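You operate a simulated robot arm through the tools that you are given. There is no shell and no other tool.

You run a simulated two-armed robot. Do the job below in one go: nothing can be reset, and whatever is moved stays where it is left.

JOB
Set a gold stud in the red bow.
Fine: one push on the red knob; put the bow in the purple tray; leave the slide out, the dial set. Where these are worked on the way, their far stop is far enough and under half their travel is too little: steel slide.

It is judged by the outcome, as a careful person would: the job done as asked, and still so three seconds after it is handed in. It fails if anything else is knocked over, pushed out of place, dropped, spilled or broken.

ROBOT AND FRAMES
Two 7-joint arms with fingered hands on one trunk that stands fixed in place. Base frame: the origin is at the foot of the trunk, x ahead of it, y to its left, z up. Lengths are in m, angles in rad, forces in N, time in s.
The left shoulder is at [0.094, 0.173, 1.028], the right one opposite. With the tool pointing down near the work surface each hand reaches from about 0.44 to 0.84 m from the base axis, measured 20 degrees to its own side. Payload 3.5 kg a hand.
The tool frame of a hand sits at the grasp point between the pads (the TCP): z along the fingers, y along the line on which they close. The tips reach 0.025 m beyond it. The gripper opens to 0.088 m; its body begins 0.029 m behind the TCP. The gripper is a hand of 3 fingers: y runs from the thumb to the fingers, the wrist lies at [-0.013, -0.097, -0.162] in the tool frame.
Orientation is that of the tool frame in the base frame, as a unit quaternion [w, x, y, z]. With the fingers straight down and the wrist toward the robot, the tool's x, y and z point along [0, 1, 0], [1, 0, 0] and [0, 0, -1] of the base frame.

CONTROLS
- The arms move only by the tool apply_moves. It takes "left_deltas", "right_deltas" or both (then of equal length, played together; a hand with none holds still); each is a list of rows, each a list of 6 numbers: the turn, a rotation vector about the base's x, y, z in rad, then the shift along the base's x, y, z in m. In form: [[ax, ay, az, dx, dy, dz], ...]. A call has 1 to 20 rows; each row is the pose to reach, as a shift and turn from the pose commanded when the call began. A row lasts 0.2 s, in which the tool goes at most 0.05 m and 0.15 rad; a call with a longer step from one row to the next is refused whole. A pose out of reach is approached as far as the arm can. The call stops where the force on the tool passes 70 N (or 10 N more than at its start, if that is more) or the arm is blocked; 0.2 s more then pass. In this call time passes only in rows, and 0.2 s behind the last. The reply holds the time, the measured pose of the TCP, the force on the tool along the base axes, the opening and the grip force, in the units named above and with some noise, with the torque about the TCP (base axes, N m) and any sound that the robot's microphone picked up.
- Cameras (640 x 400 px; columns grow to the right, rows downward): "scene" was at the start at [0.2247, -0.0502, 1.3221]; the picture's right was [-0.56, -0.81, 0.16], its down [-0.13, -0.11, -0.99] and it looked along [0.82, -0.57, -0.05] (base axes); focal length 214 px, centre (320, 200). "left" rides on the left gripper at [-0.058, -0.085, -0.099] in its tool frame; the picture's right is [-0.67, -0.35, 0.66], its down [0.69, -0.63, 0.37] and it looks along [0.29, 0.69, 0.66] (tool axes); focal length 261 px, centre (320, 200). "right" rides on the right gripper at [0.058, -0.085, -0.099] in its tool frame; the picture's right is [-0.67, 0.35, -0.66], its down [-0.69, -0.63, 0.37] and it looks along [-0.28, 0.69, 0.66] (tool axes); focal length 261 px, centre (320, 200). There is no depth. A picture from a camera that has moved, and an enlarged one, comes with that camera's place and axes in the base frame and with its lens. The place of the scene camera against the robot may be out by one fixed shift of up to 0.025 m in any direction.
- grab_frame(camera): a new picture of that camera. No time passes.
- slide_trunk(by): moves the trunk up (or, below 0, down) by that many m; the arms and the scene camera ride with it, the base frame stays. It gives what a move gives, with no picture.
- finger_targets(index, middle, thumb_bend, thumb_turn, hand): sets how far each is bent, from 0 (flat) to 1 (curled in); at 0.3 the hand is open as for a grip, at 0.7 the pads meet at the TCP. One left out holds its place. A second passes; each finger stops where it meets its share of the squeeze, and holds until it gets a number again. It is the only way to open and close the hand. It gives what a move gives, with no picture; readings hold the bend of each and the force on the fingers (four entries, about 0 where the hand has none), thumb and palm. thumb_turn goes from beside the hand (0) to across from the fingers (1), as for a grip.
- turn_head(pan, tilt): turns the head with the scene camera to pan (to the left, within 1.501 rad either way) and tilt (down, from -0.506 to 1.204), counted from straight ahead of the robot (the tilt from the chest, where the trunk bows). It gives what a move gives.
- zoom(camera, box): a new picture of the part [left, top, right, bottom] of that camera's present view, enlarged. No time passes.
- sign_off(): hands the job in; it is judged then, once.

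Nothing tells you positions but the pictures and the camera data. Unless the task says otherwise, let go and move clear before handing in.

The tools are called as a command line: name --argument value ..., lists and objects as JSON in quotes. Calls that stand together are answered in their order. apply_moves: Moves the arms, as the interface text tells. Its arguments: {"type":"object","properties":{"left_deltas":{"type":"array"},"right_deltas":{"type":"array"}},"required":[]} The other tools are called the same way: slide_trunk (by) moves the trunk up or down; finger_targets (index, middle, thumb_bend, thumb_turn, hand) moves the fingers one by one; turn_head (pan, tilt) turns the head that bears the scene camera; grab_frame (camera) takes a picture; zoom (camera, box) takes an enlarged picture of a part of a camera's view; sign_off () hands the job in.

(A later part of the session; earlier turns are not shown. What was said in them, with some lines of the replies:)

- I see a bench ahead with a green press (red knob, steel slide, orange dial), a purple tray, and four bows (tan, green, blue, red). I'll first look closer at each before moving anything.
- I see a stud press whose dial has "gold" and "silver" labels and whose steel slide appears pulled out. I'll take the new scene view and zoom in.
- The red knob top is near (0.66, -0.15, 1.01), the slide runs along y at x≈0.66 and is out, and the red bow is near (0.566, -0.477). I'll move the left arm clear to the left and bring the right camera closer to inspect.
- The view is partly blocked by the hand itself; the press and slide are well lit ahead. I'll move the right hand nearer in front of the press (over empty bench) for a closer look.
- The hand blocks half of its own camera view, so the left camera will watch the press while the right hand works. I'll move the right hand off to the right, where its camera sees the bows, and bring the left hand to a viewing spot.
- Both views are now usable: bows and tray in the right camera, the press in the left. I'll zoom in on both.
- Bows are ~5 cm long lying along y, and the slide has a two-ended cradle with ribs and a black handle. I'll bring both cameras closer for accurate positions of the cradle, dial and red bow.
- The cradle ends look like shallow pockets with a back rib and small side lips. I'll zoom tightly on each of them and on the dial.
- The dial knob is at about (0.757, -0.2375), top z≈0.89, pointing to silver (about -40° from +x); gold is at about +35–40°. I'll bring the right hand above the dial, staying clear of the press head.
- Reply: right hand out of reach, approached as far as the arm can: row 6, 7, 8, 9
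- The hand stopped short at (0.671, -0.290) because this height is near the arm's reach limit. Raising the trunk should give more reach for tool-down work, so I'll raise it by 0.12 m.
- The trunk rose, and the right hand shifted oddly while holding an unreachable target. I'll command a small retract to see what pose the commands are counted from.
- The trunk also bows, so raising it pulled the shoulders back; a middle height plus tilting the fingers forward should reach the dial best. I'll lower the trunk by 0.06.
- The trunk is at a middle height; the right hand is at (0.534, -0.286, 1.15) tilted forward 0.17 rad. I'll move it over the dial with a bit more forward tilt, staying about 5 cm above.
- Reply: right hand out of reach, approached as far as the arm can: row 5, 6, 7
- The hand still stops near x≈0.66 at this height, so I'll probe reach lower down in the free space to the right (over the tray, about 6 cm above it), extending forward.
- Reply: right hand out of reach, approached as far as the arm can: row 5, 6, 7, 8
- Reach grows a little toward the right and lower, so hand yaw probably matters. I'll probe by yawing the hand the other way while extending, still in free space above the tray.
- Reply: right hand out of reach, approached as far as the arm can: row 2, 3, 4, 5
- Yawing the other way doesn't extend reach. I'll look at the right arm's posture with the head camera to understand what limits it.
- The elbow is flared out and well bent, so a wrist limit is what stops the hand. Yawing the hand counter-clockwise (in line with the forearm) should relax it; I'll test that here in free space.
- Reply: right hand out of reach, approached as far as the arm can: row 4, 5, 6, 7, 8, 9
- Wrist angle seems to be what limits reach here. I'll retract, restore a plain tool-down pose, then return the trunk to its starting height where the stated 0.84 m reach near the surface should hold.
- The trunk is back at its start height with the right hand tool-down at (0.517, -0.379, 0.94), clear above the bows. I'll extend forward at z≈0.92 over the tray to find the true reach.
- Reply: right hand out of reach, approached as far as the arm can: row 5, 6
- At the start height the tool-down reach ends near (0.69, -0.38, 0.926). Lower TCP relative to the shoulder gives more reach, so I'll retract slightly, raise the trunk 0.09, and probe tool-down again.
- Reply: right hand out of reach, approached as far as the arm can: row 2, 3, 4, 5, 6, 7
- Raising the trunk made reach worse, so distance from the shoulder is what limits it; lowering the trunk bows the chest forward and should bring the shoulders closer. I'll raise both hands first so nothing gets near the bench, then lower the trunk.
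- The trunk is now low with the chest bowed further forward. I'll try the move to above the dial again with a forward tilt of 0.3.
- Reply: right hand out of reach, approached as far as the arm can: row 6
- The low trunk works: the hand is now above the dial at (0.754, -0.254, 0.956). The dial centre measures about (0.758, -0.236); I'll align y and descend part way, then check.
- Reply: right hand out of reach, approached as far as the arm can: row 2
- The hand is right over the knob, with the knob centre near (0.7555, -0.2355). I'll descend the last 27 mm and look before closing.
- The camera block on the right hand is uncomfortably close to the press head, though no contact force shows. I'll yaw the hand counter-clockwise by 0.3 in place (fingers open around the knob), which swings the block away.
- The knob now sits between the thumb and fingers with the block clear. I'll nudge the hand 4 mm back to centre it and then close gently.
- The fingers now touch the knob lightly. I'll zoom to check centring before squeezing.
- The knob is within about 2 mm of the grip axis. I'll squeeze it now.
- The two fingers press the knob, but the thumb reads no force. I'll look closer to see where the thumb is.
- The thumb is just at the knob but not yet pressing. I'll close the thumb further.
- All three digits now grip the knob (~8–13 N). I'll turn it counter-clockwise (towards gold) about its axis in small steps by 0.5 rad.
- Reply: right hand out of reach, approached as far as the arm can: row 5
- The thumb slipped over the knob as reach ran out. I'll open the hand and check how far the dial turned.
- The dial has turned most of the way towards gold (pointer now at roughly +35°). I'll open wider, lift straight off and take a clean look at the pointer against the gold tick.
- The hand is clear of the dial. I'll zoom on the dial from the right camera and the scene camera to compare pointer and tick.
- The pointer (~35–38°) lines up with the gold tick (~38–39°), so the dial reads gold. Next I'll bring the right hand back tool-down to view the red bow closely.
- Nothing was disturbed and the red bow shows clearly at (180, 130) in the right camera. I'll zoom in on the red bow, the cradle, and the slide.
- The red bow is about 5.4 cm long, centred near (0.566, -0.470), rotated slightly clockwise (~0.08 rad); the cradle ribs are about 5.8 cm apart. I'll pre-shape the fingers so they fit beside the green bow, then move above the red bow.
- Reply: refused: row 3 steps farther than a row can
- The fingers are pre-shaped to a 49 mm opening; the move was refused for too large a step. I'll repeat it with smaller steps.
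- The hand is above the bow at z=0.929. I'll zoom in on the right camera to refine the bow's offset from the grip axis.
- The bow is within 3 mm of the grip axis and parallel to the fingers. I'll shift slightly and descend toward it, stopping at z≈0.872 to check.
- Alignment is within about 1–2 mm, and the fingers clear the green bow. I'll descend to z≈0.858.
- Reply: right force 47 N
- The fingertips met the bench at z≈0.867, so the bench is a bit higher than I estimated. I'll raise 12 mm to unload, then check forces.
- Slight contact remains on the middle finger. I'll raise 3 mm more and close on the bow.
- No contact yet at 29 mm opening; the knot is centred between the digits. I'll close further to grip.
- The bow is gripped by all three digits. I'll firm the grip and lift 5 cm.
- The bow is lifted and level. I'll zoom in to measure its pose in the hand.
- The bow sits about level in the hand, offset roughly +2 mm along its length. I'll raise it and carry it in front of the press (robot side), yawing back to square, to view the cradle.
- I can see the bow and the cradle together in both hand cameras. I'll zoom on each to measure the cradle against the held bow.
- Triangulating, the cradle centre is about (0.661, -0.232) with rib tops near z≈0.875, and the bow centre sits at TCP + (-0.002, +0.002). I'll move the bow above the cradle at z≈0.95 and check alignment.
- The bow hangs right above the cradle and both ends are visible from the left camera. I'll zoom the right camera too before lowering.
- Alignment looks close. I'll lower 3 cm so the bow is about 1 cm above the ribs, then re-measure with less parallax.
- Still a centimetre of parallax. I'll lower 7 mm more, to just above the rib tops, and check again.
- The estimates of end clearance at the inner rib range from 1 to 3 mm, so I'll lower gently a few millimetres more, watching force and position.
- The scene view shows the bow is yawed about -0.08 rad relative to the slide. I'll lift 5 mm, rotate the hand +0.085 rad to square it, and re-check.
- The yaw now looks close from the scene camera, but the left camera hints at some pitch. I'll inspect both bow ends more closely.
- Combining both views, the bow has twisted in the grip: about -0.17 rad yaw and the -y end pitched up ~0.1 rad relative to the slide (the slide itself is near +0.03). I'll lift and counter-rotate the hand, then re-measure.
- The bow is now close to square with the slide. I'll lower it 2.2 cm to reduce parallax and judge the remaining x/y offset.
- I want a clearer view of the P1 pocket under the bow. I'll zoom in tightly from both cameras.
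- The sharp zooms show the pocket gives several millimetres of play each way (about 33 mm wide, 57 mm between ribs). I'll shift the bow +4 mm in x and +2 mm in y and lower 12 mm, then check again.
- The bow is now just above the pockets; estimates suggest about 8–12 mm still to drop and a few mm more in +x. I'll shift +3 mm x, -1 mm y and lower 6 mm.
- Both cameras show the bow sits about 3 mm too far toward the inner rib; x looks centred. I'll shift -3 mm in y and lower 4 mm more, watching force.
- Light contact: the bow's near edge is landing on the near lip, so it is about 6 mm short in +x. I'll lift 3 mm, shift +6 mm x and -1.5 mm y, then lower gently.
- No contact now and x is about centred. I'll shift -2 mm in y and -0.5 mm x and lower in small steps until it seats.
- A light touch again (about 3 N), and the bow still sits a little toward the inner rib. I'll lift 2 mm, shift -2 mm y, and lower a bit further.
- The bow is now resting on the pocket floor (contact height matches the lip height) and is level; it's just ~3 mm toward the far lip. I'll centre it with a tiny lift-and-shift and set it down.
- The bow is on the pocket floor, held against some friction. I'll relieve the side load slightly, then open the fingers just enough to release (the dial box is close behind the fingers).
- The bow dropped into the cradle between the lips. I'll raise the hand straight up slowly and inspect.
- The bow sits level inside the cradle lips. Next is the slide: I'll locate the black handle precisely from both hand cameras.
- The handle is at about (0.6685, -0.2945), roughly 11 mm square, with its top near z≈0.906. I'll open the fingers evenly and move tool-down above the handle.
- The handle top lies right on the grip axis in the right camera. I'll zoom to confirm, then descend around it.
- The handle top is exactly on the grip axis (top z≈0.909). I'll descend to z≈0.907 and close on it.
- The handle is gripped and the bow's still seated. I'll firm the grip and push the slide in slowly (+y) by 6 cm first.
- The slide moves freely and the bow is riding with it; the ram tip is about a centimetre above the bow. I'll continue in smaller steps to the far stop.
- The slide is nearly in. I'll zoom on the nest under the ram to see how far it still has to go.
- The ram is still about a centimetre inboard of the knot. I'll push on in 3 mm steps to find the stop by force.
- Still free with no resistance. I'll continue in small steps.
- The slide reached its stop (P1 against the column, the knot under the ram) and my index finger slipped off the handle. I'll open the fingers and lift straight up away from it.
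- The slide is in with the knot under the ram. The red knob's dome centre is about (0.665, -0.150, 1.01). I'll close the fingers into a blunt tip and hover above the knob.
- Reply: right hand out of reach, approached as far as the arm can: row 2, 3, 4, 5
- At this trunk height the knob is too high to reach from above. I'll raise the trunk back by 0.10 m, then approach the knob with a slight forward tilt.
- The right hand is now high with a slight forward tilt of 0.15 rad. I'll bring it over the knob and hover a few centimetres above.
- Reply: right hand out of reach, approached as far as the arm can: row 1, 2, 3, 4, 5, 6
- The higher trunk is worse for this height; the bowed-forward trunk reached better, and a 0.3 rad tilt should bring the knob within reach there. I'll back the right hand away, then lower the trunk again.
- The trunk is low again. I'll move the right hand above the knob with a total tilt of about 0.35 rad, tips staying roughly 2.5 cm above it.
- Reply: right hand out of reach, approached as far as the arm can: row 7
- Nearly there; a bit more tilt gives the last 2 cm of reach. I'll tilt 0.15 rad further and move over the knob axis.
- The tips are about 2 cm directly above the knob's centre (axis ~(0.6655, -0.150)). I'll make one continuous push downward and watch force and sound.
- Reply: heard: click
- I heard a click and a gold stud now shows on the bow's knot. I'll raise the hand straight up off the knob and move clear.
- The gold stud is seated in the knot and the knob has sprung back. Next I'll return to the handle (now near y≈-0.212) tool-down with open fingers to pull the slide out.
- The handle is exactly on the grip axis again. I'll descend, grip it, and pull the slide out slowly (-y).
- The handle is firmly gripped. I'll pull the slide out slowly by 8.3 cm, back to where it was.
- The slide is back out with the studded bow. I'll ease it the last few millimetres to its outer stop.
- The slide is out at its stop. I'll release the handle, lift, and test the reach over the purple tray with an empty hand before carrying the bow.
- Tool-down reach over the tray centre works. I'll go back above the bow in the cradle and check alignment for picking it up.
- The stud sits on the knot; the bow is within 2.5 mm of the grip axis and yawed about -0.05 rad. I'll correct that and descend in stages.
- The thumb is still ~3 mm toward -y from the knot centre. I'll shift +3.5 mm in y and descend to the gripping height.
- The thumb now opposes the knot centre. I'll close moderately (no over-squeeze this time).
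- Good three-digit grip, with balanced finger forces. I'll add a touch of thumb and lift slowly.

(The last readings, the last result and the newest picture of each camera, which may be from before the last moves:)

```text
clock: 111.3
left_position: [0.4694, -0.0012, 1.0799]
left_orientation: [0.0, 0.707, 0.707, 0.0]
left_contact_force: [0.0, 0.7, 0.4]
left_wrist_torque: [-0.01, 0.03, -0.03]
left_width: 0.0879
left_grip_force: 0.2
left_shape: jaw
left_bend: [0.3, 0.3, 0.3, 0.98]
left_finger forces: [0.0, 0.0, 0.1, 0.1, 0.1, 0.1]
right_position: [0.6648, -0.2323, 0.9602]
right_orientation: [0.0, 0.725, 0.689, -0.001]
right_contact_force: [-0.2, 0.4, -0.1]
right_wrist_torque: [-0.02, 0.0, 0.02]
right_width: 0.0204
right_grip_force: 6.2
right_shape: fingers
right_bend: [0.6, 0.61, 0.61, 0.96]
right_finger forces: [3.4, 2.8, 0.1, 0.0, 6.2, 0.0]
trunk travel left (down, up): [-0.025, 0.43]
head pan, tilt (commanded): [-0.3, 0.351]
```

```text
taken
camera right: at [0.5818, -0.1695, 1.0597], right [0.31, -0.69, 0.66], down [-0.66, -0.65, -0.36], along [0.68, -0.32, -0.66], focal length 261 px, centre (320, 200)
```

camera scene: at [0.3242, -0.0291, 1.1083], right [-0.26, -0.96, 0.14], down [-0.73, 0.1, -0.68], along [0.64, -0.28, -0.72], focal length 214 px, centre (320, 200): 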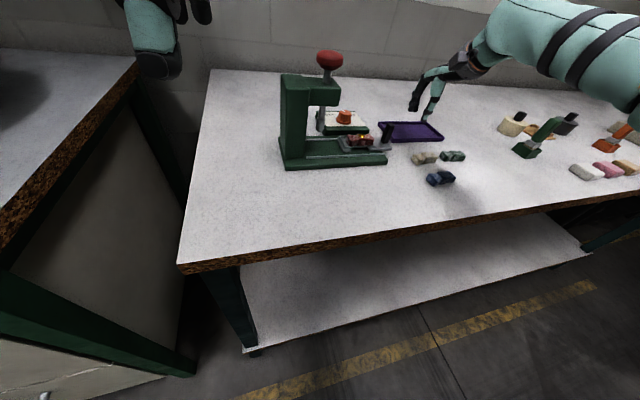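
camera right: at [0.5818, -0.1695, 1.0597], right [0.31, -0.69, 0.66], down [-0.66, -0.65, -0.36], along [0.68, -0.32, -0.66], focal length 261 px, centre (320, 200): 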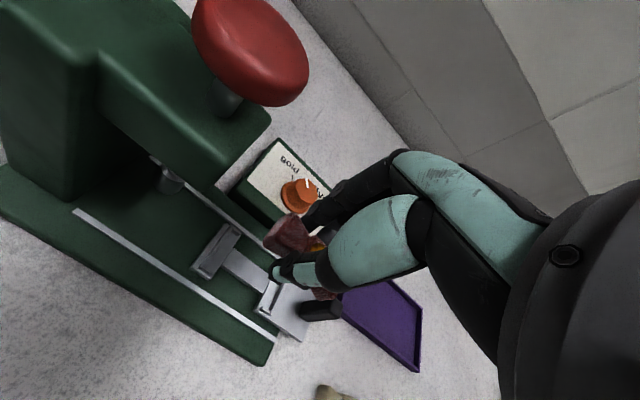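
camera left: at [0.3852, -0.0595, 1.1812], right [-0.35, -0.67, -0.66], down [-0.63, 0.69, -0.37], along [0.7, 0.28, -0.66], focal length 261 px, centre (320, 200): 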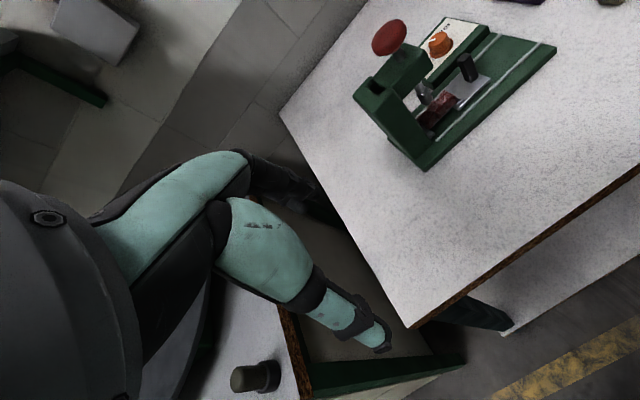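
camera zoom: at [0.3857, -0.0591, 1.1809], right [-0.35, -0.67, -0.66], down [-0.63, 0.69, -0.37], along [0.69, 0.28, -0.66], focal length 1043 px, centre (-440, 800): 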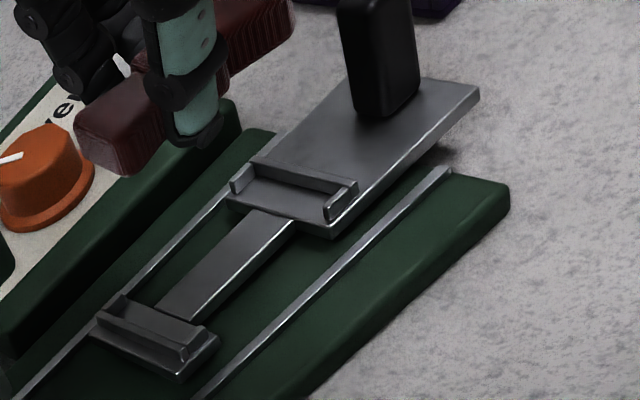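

The bow with its gold stud is lifted and the slide stayed out. I'll carry it over to the middle of the purple tray.

apply_moves --right_deltas '[[0, 0, 0, 0, 0, 0.015], [0, 0, 0.01, 0.015, -0.02, 0.02], [0, 0, 0.02, 0.03, -0.05, 0.02], [0, 0, 0.03, 0.045, -0.085, 0.02], [0, 0, 0.04, 0.058, -0.12, 0.02], [0, 0, 0.05, 0.068, -0.155, 0.015], [0, 0, 0.05, 0.072, -0.178, 0.005], [0, 0, 0.05, 0.072, -0.182, -0.02], [0, 0, 0.05, 0.072, -0.182, -0.04]]'

grab_frame --camera "right"

zoom --camera "scene" --box '[350, 70, 470, 170]'

```text
clock: 113.3
left_position: [0.4689, -0.0013, 1.0806]
left_orientation: [0.0, 0.707, 0.707, 0.0]
left_contact_force: [0.4, 0.3, 0.0]
left_wrist_torque: [0.0, -0.01, -0.03]
left_width: 0.0876
left_grip_force: 0.2
left_shape: jaw
left_bend: [0.3, 0.3, 0.3, 0.98]
left_finger forces: [0.1, 0.0, 0.0, 0.0, 0.0, 0.0]
right_position: [0.7384, -0.4166, 0.9189]
right_orientation: [0.0, 0.707, 0.707, -0.001]
right_contact_force: [0.3, 0.9, -0.4]
right_wrist_torque: [-0.02, -0.02, 0.04]
right_width: 0.0204
right_grip_force: 5.9
right_shape: fingers
right_bend: [0.6, 0.62, 0.61, 0.96]
right_finger forces: [3.4, 2.6, 0.1, 0.1, 5.9, 0.0]
right hand out of reach, approached as far as the arm can: row 6, 7
trunk travel left (down, up): [-0.025, 0.43]
head pan, tilt (commanded): [-0.3, 0.351]
```

```text
taken
camera right: at [0.6514, -0.3579, 1.0183], right [0.35, -0.67, 0.66], down [-0.63, -0.69, -0.37], along [0.69, -0.29, -0.66], focal length 261 px, centre (320, 200)
```

right: 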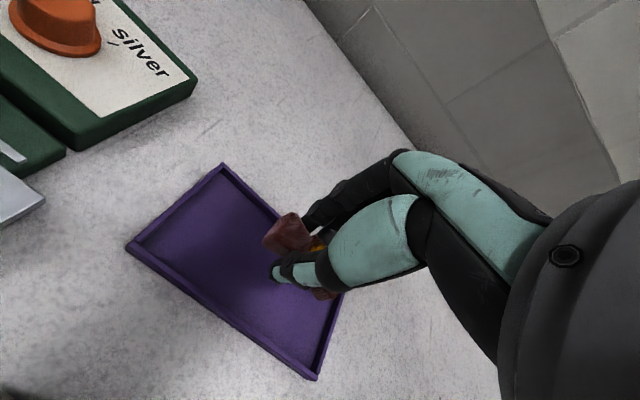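

```text
4.00 times, centred on (410, 120) of scene
camera zoom: at [0.3239, -0.0292, 1.1084], right [-0.26, -0.96, 0.14], down [-0.73, 0.1, -0.68], along [0.64, -0.28, -0.72], focal length 858 px, centre (-40, 520)
```

zoom: 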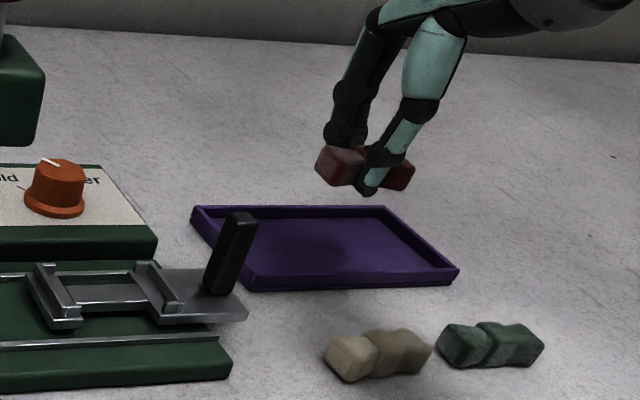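

The bow hangs over the tray's centre. I'll lower it nearly to the tray floor.

apply_moves --right_deltas '[[0, 0, 0, 0, 0, -0.015], [0, 0, 0, 0, 0, -0.028], [0, 0, 0, 0, 0, -0.036]]'

zoom --camera "scene" --box '[350, 90, 460, 170]'

grab_frame --camera "right"

```text
clock: 114.2
left_position: [0.4698, -0.0016, 1.0802]
left_orientation: [0.001, 0.707, 0.707, -0.001]
left_contact_force: [0.0, 1.1, -0.9]
left_wrist_torque: [-0.02, -0.02, 0.01]
left_width: 0.0874
left_grip_force: 0.1
left_shape: jaw
left_bend: [0.3, 0.3, 0.3, 0.98]
left_finger forces: [0.1, 0.0, 0.0, 0.0, 0.0, 0.0]
right_position: [0.7382, -0.4148, 0.8821]
right_orientation: [0.0, 0.708, 0.706, 0.001]
right_contact_force: [0.1, -0.4, -0.3]
right_wrist_torque: [0.0, 0.01, 0.01]
right_width: 0.0203
right_grip_force: 6.0
right_shape: fingers
right_bend: [0.6, 0.62, 0.61, 0.96]
right_finger forces: [3.3, 2.6, 0.0, 0.0, 5.9, 0.0]
trunk travel left (down, up): [-0.025, 0.43]
head pan, tilt (commanded): [-0.3, 0.351]
```

```text
5.00 times, centred on (405, 130) of scene
camera zoom: at [0.324, -0.0289, 1.1084], right [-0.26, -0.96, 0.14], down [-0.73, 0.1, -0.68], along [0.64, -0.28, -0.72], focal length 1072 px, centre (-105, 550)
```

zoom: 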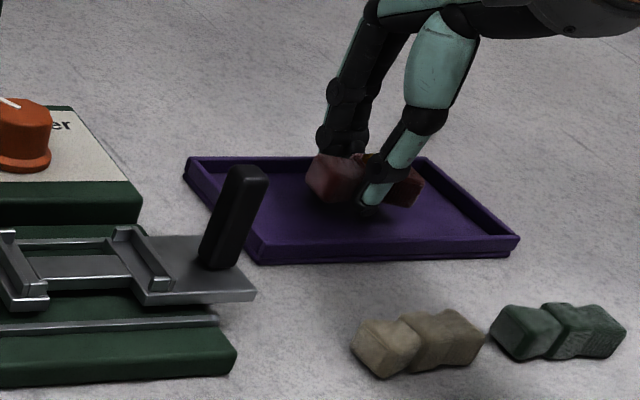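

```text
taken
camera right: at [0.6514, -0.3562, 0.9824], right [0.35, -0.67, 0.66], down [-0.63, -0.68, -0.37], along [0.69, -0.29, -0.66], focal length 261 px, centre (320, 200)
```

right: 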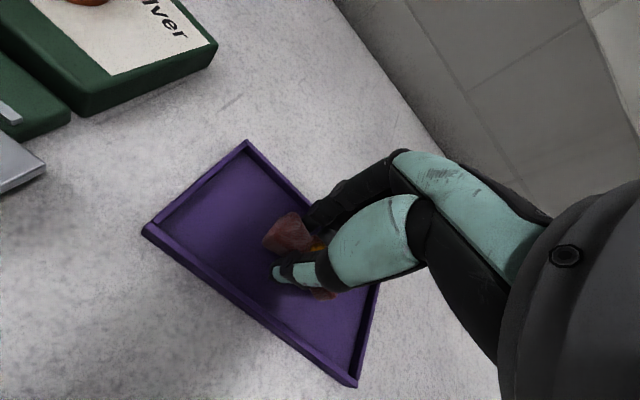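

Still a few millimetres above the floor and well inside the rim. I'll lower a little further until it touches.

apply_moves --right_deltas '[[0, 0, 0, 0, 0, -0.002], [0, 0, 0, 0, 0, -0.004], [0, 0, 0, 0, 0, -0.006]]'

zoom --camera "scene" --box '[380, 105, 440, 155]'

```text
clock: 115.0
left_position: [0.4695, -0.0011, 1.0803]
left_orientation: [0.001, 0.707, 0.707, -0.001]
left_contact_force: [-0.8, -0.1, 0.2]
left_wrist_torque: [-0.01, -0.03, 0.04]
left_width: 0.0875
left_grip_force: 0.1
left_shape: jaw
left_bend: [0.3, 0.3, 0.3, 0.98]
left_finger forces: [0.0, 0.1, 0.0, 0.0, 0.1, 0.1]
right_position: [0.7364, -0.4146, 0.878]
right_orientation: [0.0, 0.707, 0.707, 0.0]
right_contact_force: [-0.6, 0.2, -0.5]
right_wrist_torque: [0.01, 0.01, 0.01]
right_width: 0.0202
right_grip_force: 5.7
right_shape: fingers
right_bend: [0.6, 0.62, 0.61, 0.96]
right_finger forces: [3.3, 2.6, 0.1, 0.0, 5.9, 0.0]
trunk travel left (down, up): [-0.025, 0.43]
head pan, tilt (commanded): [-0.3, 0.351]
```

```text
8.00 times, centred on (410, 130) of scene
camera zoom: at [0.324, -0.0289, 1.1084], right [-0.26, -0.96, 0.14], down [-0.73, 0.1, -0.68], along [0.64, -0.28, -0.72], focal length 1716 px, centre (-400, 760)
```

zoom: 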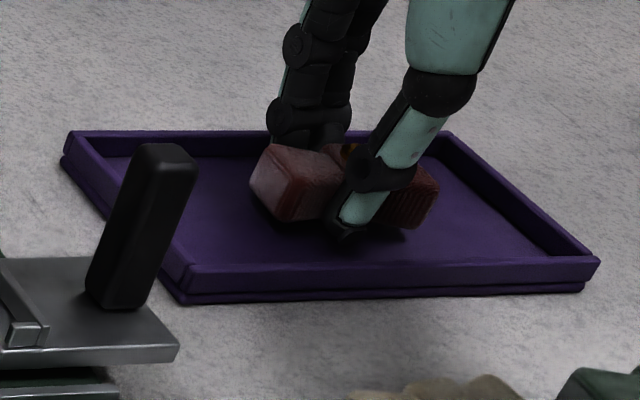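

Nearly down. I'll lower 3 mm more.

apply_moves --right_deltas '[[0, 0, 0, 0, 0, -0.0015], [0, 0, 0, 0, 0, -0.003]]'

zoom --camera "scene" --box '[380, 105, 440, 155]'

```text
clock: 115.5
left_position: [0.4697, 0.0004, 1.0802]
left_orientation: [0.001, 0.707, 0.707, -0.002]
left_contact_force: [-0.2, 0.1, 0.2]
left_wrist_torque: [-0.03, 0.0, 0.0]
left_width: 0.0876
left_grip_force: 0.0
left_shape: jaw
left_bend: [0.3, 0.3, 0.3, 0.98]
left_finger forces: [0.1, 0.0, 0.0, 0.0, 0.0, 0.1]
right_position: [0.7371, -0.4164, 0.8742]
right_orientation: [0.0, 0.708, 0.707, -0.001]
right_contact_force: [0.8, 0.2, 0.4]
right_wrist_torque: [-0.03, 0.0, 0.0]
right_width: 0.0204
right_grip_force: 5.3
right_shape: fingers
right_bend: [0.6, 0.62, 0.61, 0.96]
right_finger forces: [3.2, 2.6, 0.0, 0.1, 6.0, 0.0]
trunk travel left (down, up): [-0.025, 0.43]
head pan, tilt (commanded): [-0.3, 0.351]
```

```text
8.00 times, centred on (410, 130) of scene
camera zoom: at [0.324, -0.0288, 1.1084], right [-0.26, -0.96, 0.14], down [-0.73, 0.1, -0.68], along [0.64, -0.28, -0.72], focal length 1716 px, centre (-400, 760)
```

zoom: 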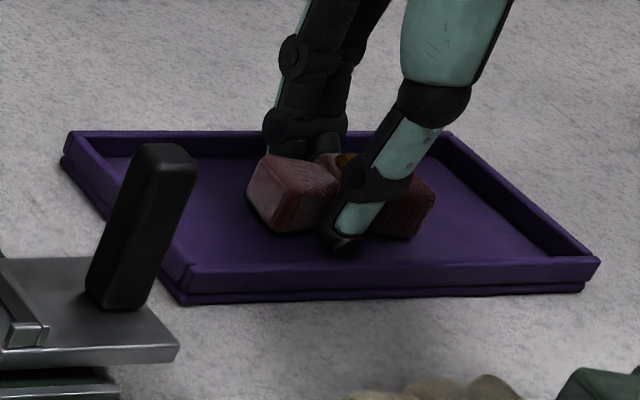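

Still free. I'll lower 2 mm more, then release.

apply_moves --right_deltas '[[0, 0, 0, 0, 0, -0.001], [0, 0, 0, 0, 0, -0.0022]]'

zoom --camera "scene" --box '[380, 105, 440, 155]'

```text
clock: 116.2
left_position: [0.4687, -0.0005, 1.0816]
left_orientation: [0.001, 0.708, 0.707, 0.0]
left_contact_force: [-0.1, -0.3, -0.1]
left_wrist_torque: [-0.02, 0.0, -0.02]
left_width: 0.0876
left_grip_force: 0.0
left_shape: jaw
left_bend: [0.3, 0.3, 0.3, 0.98]
left_finger forces: [0.0, 0.0, 0.0, 0.1, 0.0, 0.0]
right_position: [0.7375, -0.4151, 0.8728]
right_orientation: [0.001, 0.707, 0.707, 0.0]
right_contact_force: [1.5, -1.7, 5.5]
right_wrist_torque: [-0.02, -0.03, 0.02]
right_width: 0.0201
right_grip_force: 6.6
right_shape: fingers
right_bend: [0.6, 0.62, 0.62, 0.96]
right_finger forces: [3.7, 3.8, 0.1, 0.1, 5.7, 0.0]
trunk travel left (down, up): [-0.025, 0.43]
head pan, tilt (commanded): [-0.3, 0.351]
```

```text
8.00 times, centred on (410, 130) of scene
camera zoom: at [0.3234, -0.0286, 1.1087], right [-0.26, -0.96, 0.14], down [-0.73, 0.1, -0.68], along [0.64, -0.28, -0.72], focal length 1716 px, centre (-400, 760)
```

zoom: 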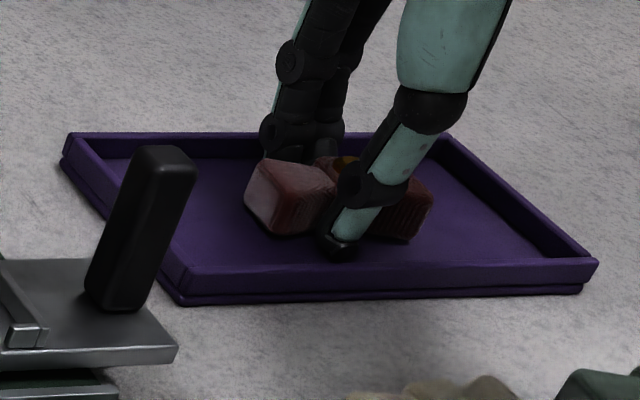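

Contact with the tray floor (5.5 N). I'll open the fingers to release the bow and then lift straight up.

finger_targets --hand "right" --index 0.52 --middle 0.52 --thumb_bend 0.52

zoom --camera "scene" --box '[380, 105, 440, 155]'

zoom --camera "right" --box '[220, 160, 380, 320]'

```text
clock: 117.2
left_position: [0.4682, -0.0002, 1.0802]
left_orientation: [0.001, 0.707, 0.707, 0.0]
left_contact_force: [0.4, 0.1, -0.4]
left_wrist_torque: [-0.02, 0.0, -0.01]
left_width: 0.0876
left_grip_force: 0.1
left_shape: jaw
left_bend: [0.3, 0.3, 0.3, 0.98]
left_finger forces: [0.0, 0.1, 0.0, 0.0, 0.0, 0.0]
right_position: [0.7363, -0.4148, 0.8725]
right_orientation: [0.0, 0.706, 0.708, 0.0]
right_contact_force: [-1.9, -0.4, 3.8]
right_wrist_torque: [-0.03, -0.02, -0.03]
right_width: 0.0367
right_grip_force: 2.0
right_shape: fingers
right_bend: [0.52, 0.54, 0.52, 0.97]
right_finger forces: [0.0, 3.7, 0.0, 0.0, 0.0, 0.0]
trunk travel left (down, up): [-0.025, 0.43]
head pan, tilt (commanded): [-0.3, 0.351]
```

```text
8.00 times, centred on (410, 130) of scene
camera zoom: at [0.3232, -0.0285, 1.1087], right [-0.26, -0.96, 0.14], down [-0.73, 0.1, -0.68], along [0.64, -0.28, -0.72], focal length 1716 px, centre (-400, 760)
```

zoom: 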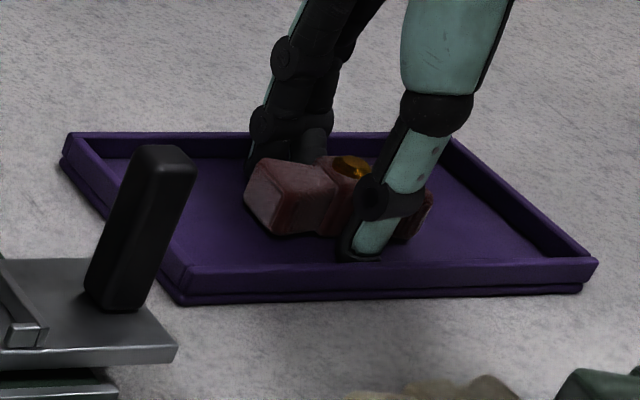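

```text
2.50 times, centred on (300, 240) of right
camera zoom: at [0.6502, -0.3561, 0.9717], right [0.35, -0.67, 0.66], down [-0.63, -0.69, -0.37], along [0.69, -0.29, -0.66], focal length 652 px, centre (370, 100)
```

zoom: 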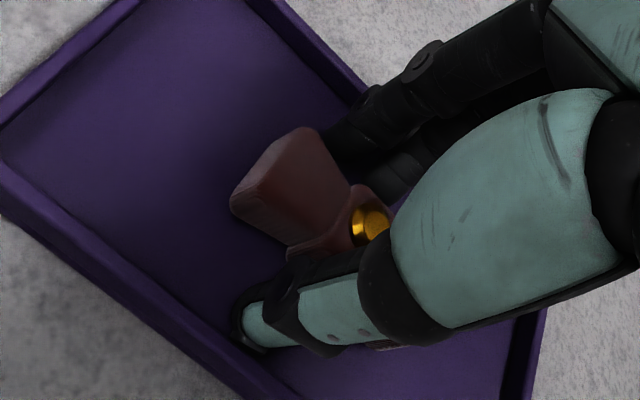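

The bow rests in the tray, released. I'll lift straight up and move clear.

apply_moves --right_deltas '[[0, 0, 0, 0, 0, 0.006], [0, 0, 0, 0, 0, 0.018], [0, 0, 0, 0, 0, 0.035], [0, 0, 0, -0.01, 0, 0.055], [0, 0, 0, -0.04, 0, 0.075], [0, 0, 0, -0.08, -0.01, 0.095], [0, 0, 0, -0.12, -0.02, 0.11]]'

grab_frame --camera "scene"

zoom --camera "scene" --box '[290, 60, 480, 190]'

grab_frame --camera "right"

zoom --camera "left" --box '[380, 0, 600, 130]'

```text
clock: 118.8
left_position: [0.4676, -0.0, 1.0811]
left_orientation: [0.001, 0.707, 0.707, 0.001]
left_contact_force: [0.0, 0.4, 0.1]
left_wrist_torque: [0.04, -0.02, 0.01]
left_width: 0.0875
left_grip_force: 0.1
left_shape: jaw
left_bend: [0.3, 0.3, 0.3, 0.98]
left_finger forces: [0.0, 0.0, 0.1, 0.0, 0.1, 0.0]
right_position: [0.6178, -0.4358, 0.9829]
right_orientation: [0.0, 0.707, 0.707, 0.0]
right_contact_force: [-0.3, -0.2, 0.3]
right_wrist_torque: [0.0, 0.03, -0.01]
right_width: 0.037
right_grip_force: 0.1
right_shape: fingers
right_bend: [0.52, 0.52, 0.52, 0.97]
right_finger forces: [0.0, 0.1, 0.0, 0.0, 0.0, 0.0]
trunk travel left (down, up): [-0.025, 0.43]
head pan, tilt (commanded): [-0.3, 0.351]
```

```text
taken
camera scene: at [0.3231, -0.0292, 1.1088], right [-0.26, -0.96, 0.14], down [-0.73, 0.1, -0.68], along [0.64, -0.28, -0.72], focal length 214 px, centre (320, 200)
```

scene: 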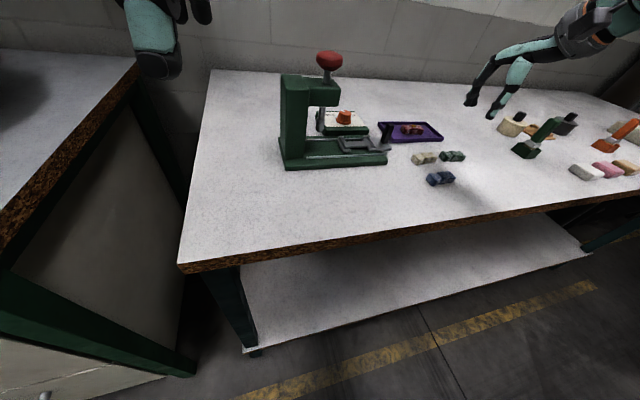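

```text
3.08 times, centred on (385, 125) of scene
camera zoom: at [0.3231, -0.0292, 1.1088], right [-0.26, -0.96, 0.14], down [-0.73, 0.1, -0.68], along [0.64, -0.28, -0.72], focal length 660 px, centre (120, 431)
```

zoom: 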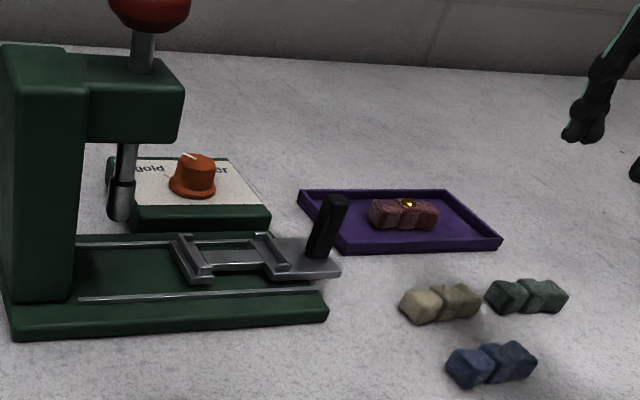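

```text
taken
camera right: at [0.5319, -0.3774, 1.0821], right [0.35, -0.67, 0.66], down [-0.63, -0.69, -0.37], along [0.69, -0.29, -0.66], focal length 261 px, centre (320, 200)
```

right: 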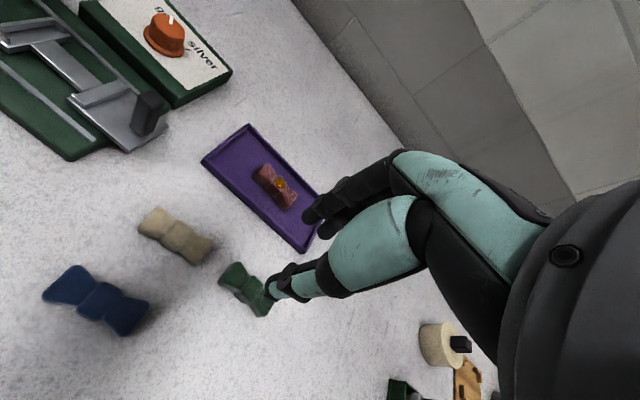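

```text
2.91 times, centred on (490, 65) of left
camera zoom: at [0.3848, -0.0595, 1.1813], right [-0.35, -0.67, -0.66], down [-0.63, 0.69, -0.37], along [0.7, 0.28, -0.66], focal length 758 px, centre (-174, 593)
```

zoom: 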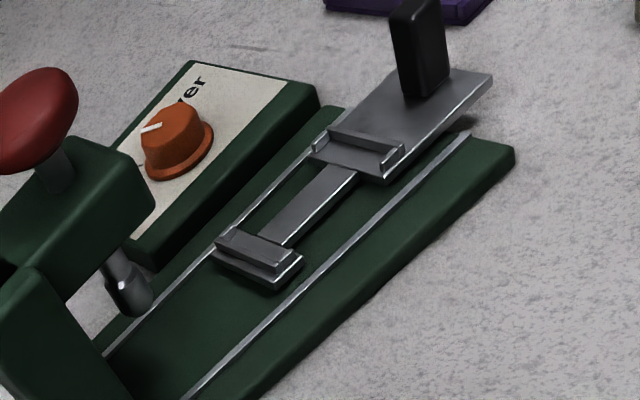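

The studded bow lies in the tray, the slide is out, and the other bows look untouched. I'll zoom in for a last check of the dial, tray and slide.

zoom --camera "right" --box '[80, 0, 240, 110]'

zoom --camera "right" --box '[190, 110, 340, 260]'

zoom --camera "scene" --box '[325, 95, 385, 140]'

```text
3.64 times, centred on (160, 55) of right
camera zoom: at [0.5319, -0.3774, 1.0821], right [0.35, -0.67, 0.66], down [-0.63, -0.69, -0.37], along [0.69, -0.29, -0.66], focal length 948 px, centre (902, 727)
```

zoom: 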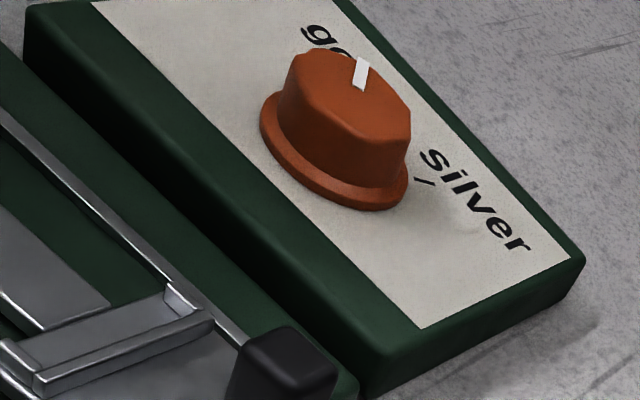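

```text
2.67 times, centred on (265, 185) of right
camera zoom: at [0.5319, -0.3774, 1.0821], right [0.35, -0.67, 0.66], down [-0.63, -0.69, -0.37], along [0.69, -0.29, -0.66], focal length 695 px, centre (467, 240)
```

zoom: 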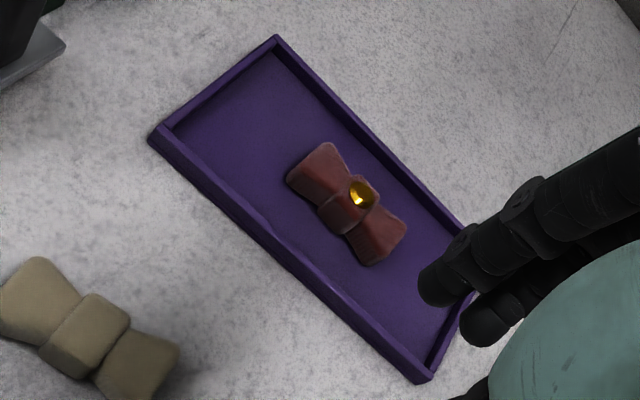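

```text
8.89 times, centred on (355, 118) of scene
camera zoom: at [0.3231, -0.0292, 1.1088], right [-0.26, -0.96, 0.14], down [-0.73, 0.1, -0.68], along [0.64, -0.28, -0.72], focal length 1906 px, centre (9, 933)
```

zoom: 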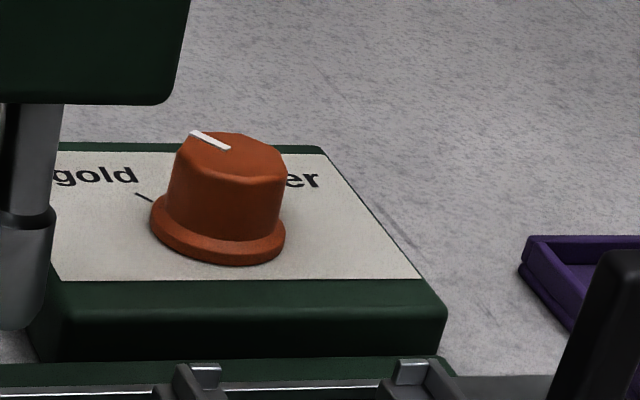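

The dial is on gold, the gold-studded red bow lies in the purple tray, and the slide is out. I'll retract the hand a bit further, then hand in.

apply_moves --right_deltas '[[0, 0, 0, -0.03, -0.01, 0.02], [0, 0, 0, -0.06, -0.02, 0.04], [0, 0, 0, -0.1, -0.03, 0.06], [0, 0, 0, -0.13, -0.04, 0.08]]'

grab_frame --camera "scene"

```text
clock: 119.8
left_position: [0.4675, -0.0009, 1.0804]
left_orientation: [0.001, 0.707, 0.707, 0.0]
left_contact_force: [0.3, -0.5, 0.8]
left_wrist_torque: [0.0, 0.02, 0.0]
left_width: 0.0876
left_grip_force: 0.1
left_shape: jaw
left_bend: [0.3, 0.3, 0.3, 0.98]
left_finger forces: [0.0, 0.0, 0.0, 0.0, 0.1, 0.1]
right_position: [0.4869, -0.4756, 1.0624]
right_orientation: [-0.001, 0.707, 0.707, 0.001]
right_contact_force: [-0.1, -1.0, 0.8]
right_wrist_torque: [0.02, 0.01, -0.03]
right_width: 0.0369
right_grip_force: 0.1
right_shape: fingers
right_bend: [0.52, 0.52, 0.52, 0.97]
right_finger forces: [0.1, 0.1, 0.0, 0.1, 0.0, 0.0]
trunk travel left (down, up): [-0.025, 0.43]
head pan, tilt (commanded): [-0.3, 0.351]
```

```text
taken
camera scene: at [0.3233, -0.0287, 1.1087], right [-0.26, -0.96, 0.14], down [-0.73, 0.1, -0.68], along [0.64, -0.28, -0.72], focal length 214 px, centre (320, 200)
```

scene: 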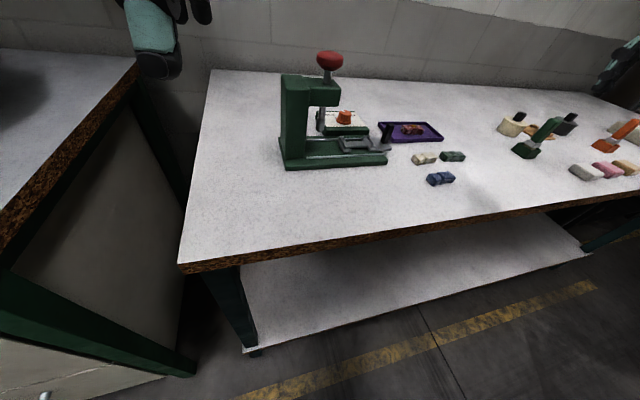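

The scene is tidy: studded bow in the purple tray, slide out, dial on gold, hands clear. I'm handing the job in.

sign_off

```text
The job is handed in.
```

The job is handed in. The red bow has a gold stud in its knot and is lying flat in the purple tray.

- **Knob:** I pushed the red knob once and heard one click.
- **Slide:** I pushed it all the way in for the press. Afterwards I pulled it back out, and it's still out.
- **Dial:** I turned it from silver to gold, and it's still pointing at gold.
- **Other objects:** in the last pictures the other three bows, the press and the rest of the bench look undisturbed, and both hands are clear.

The stud sits slightly toward the far side of the knot, because the bow wasn't perfectly centred in its holder when pressed.
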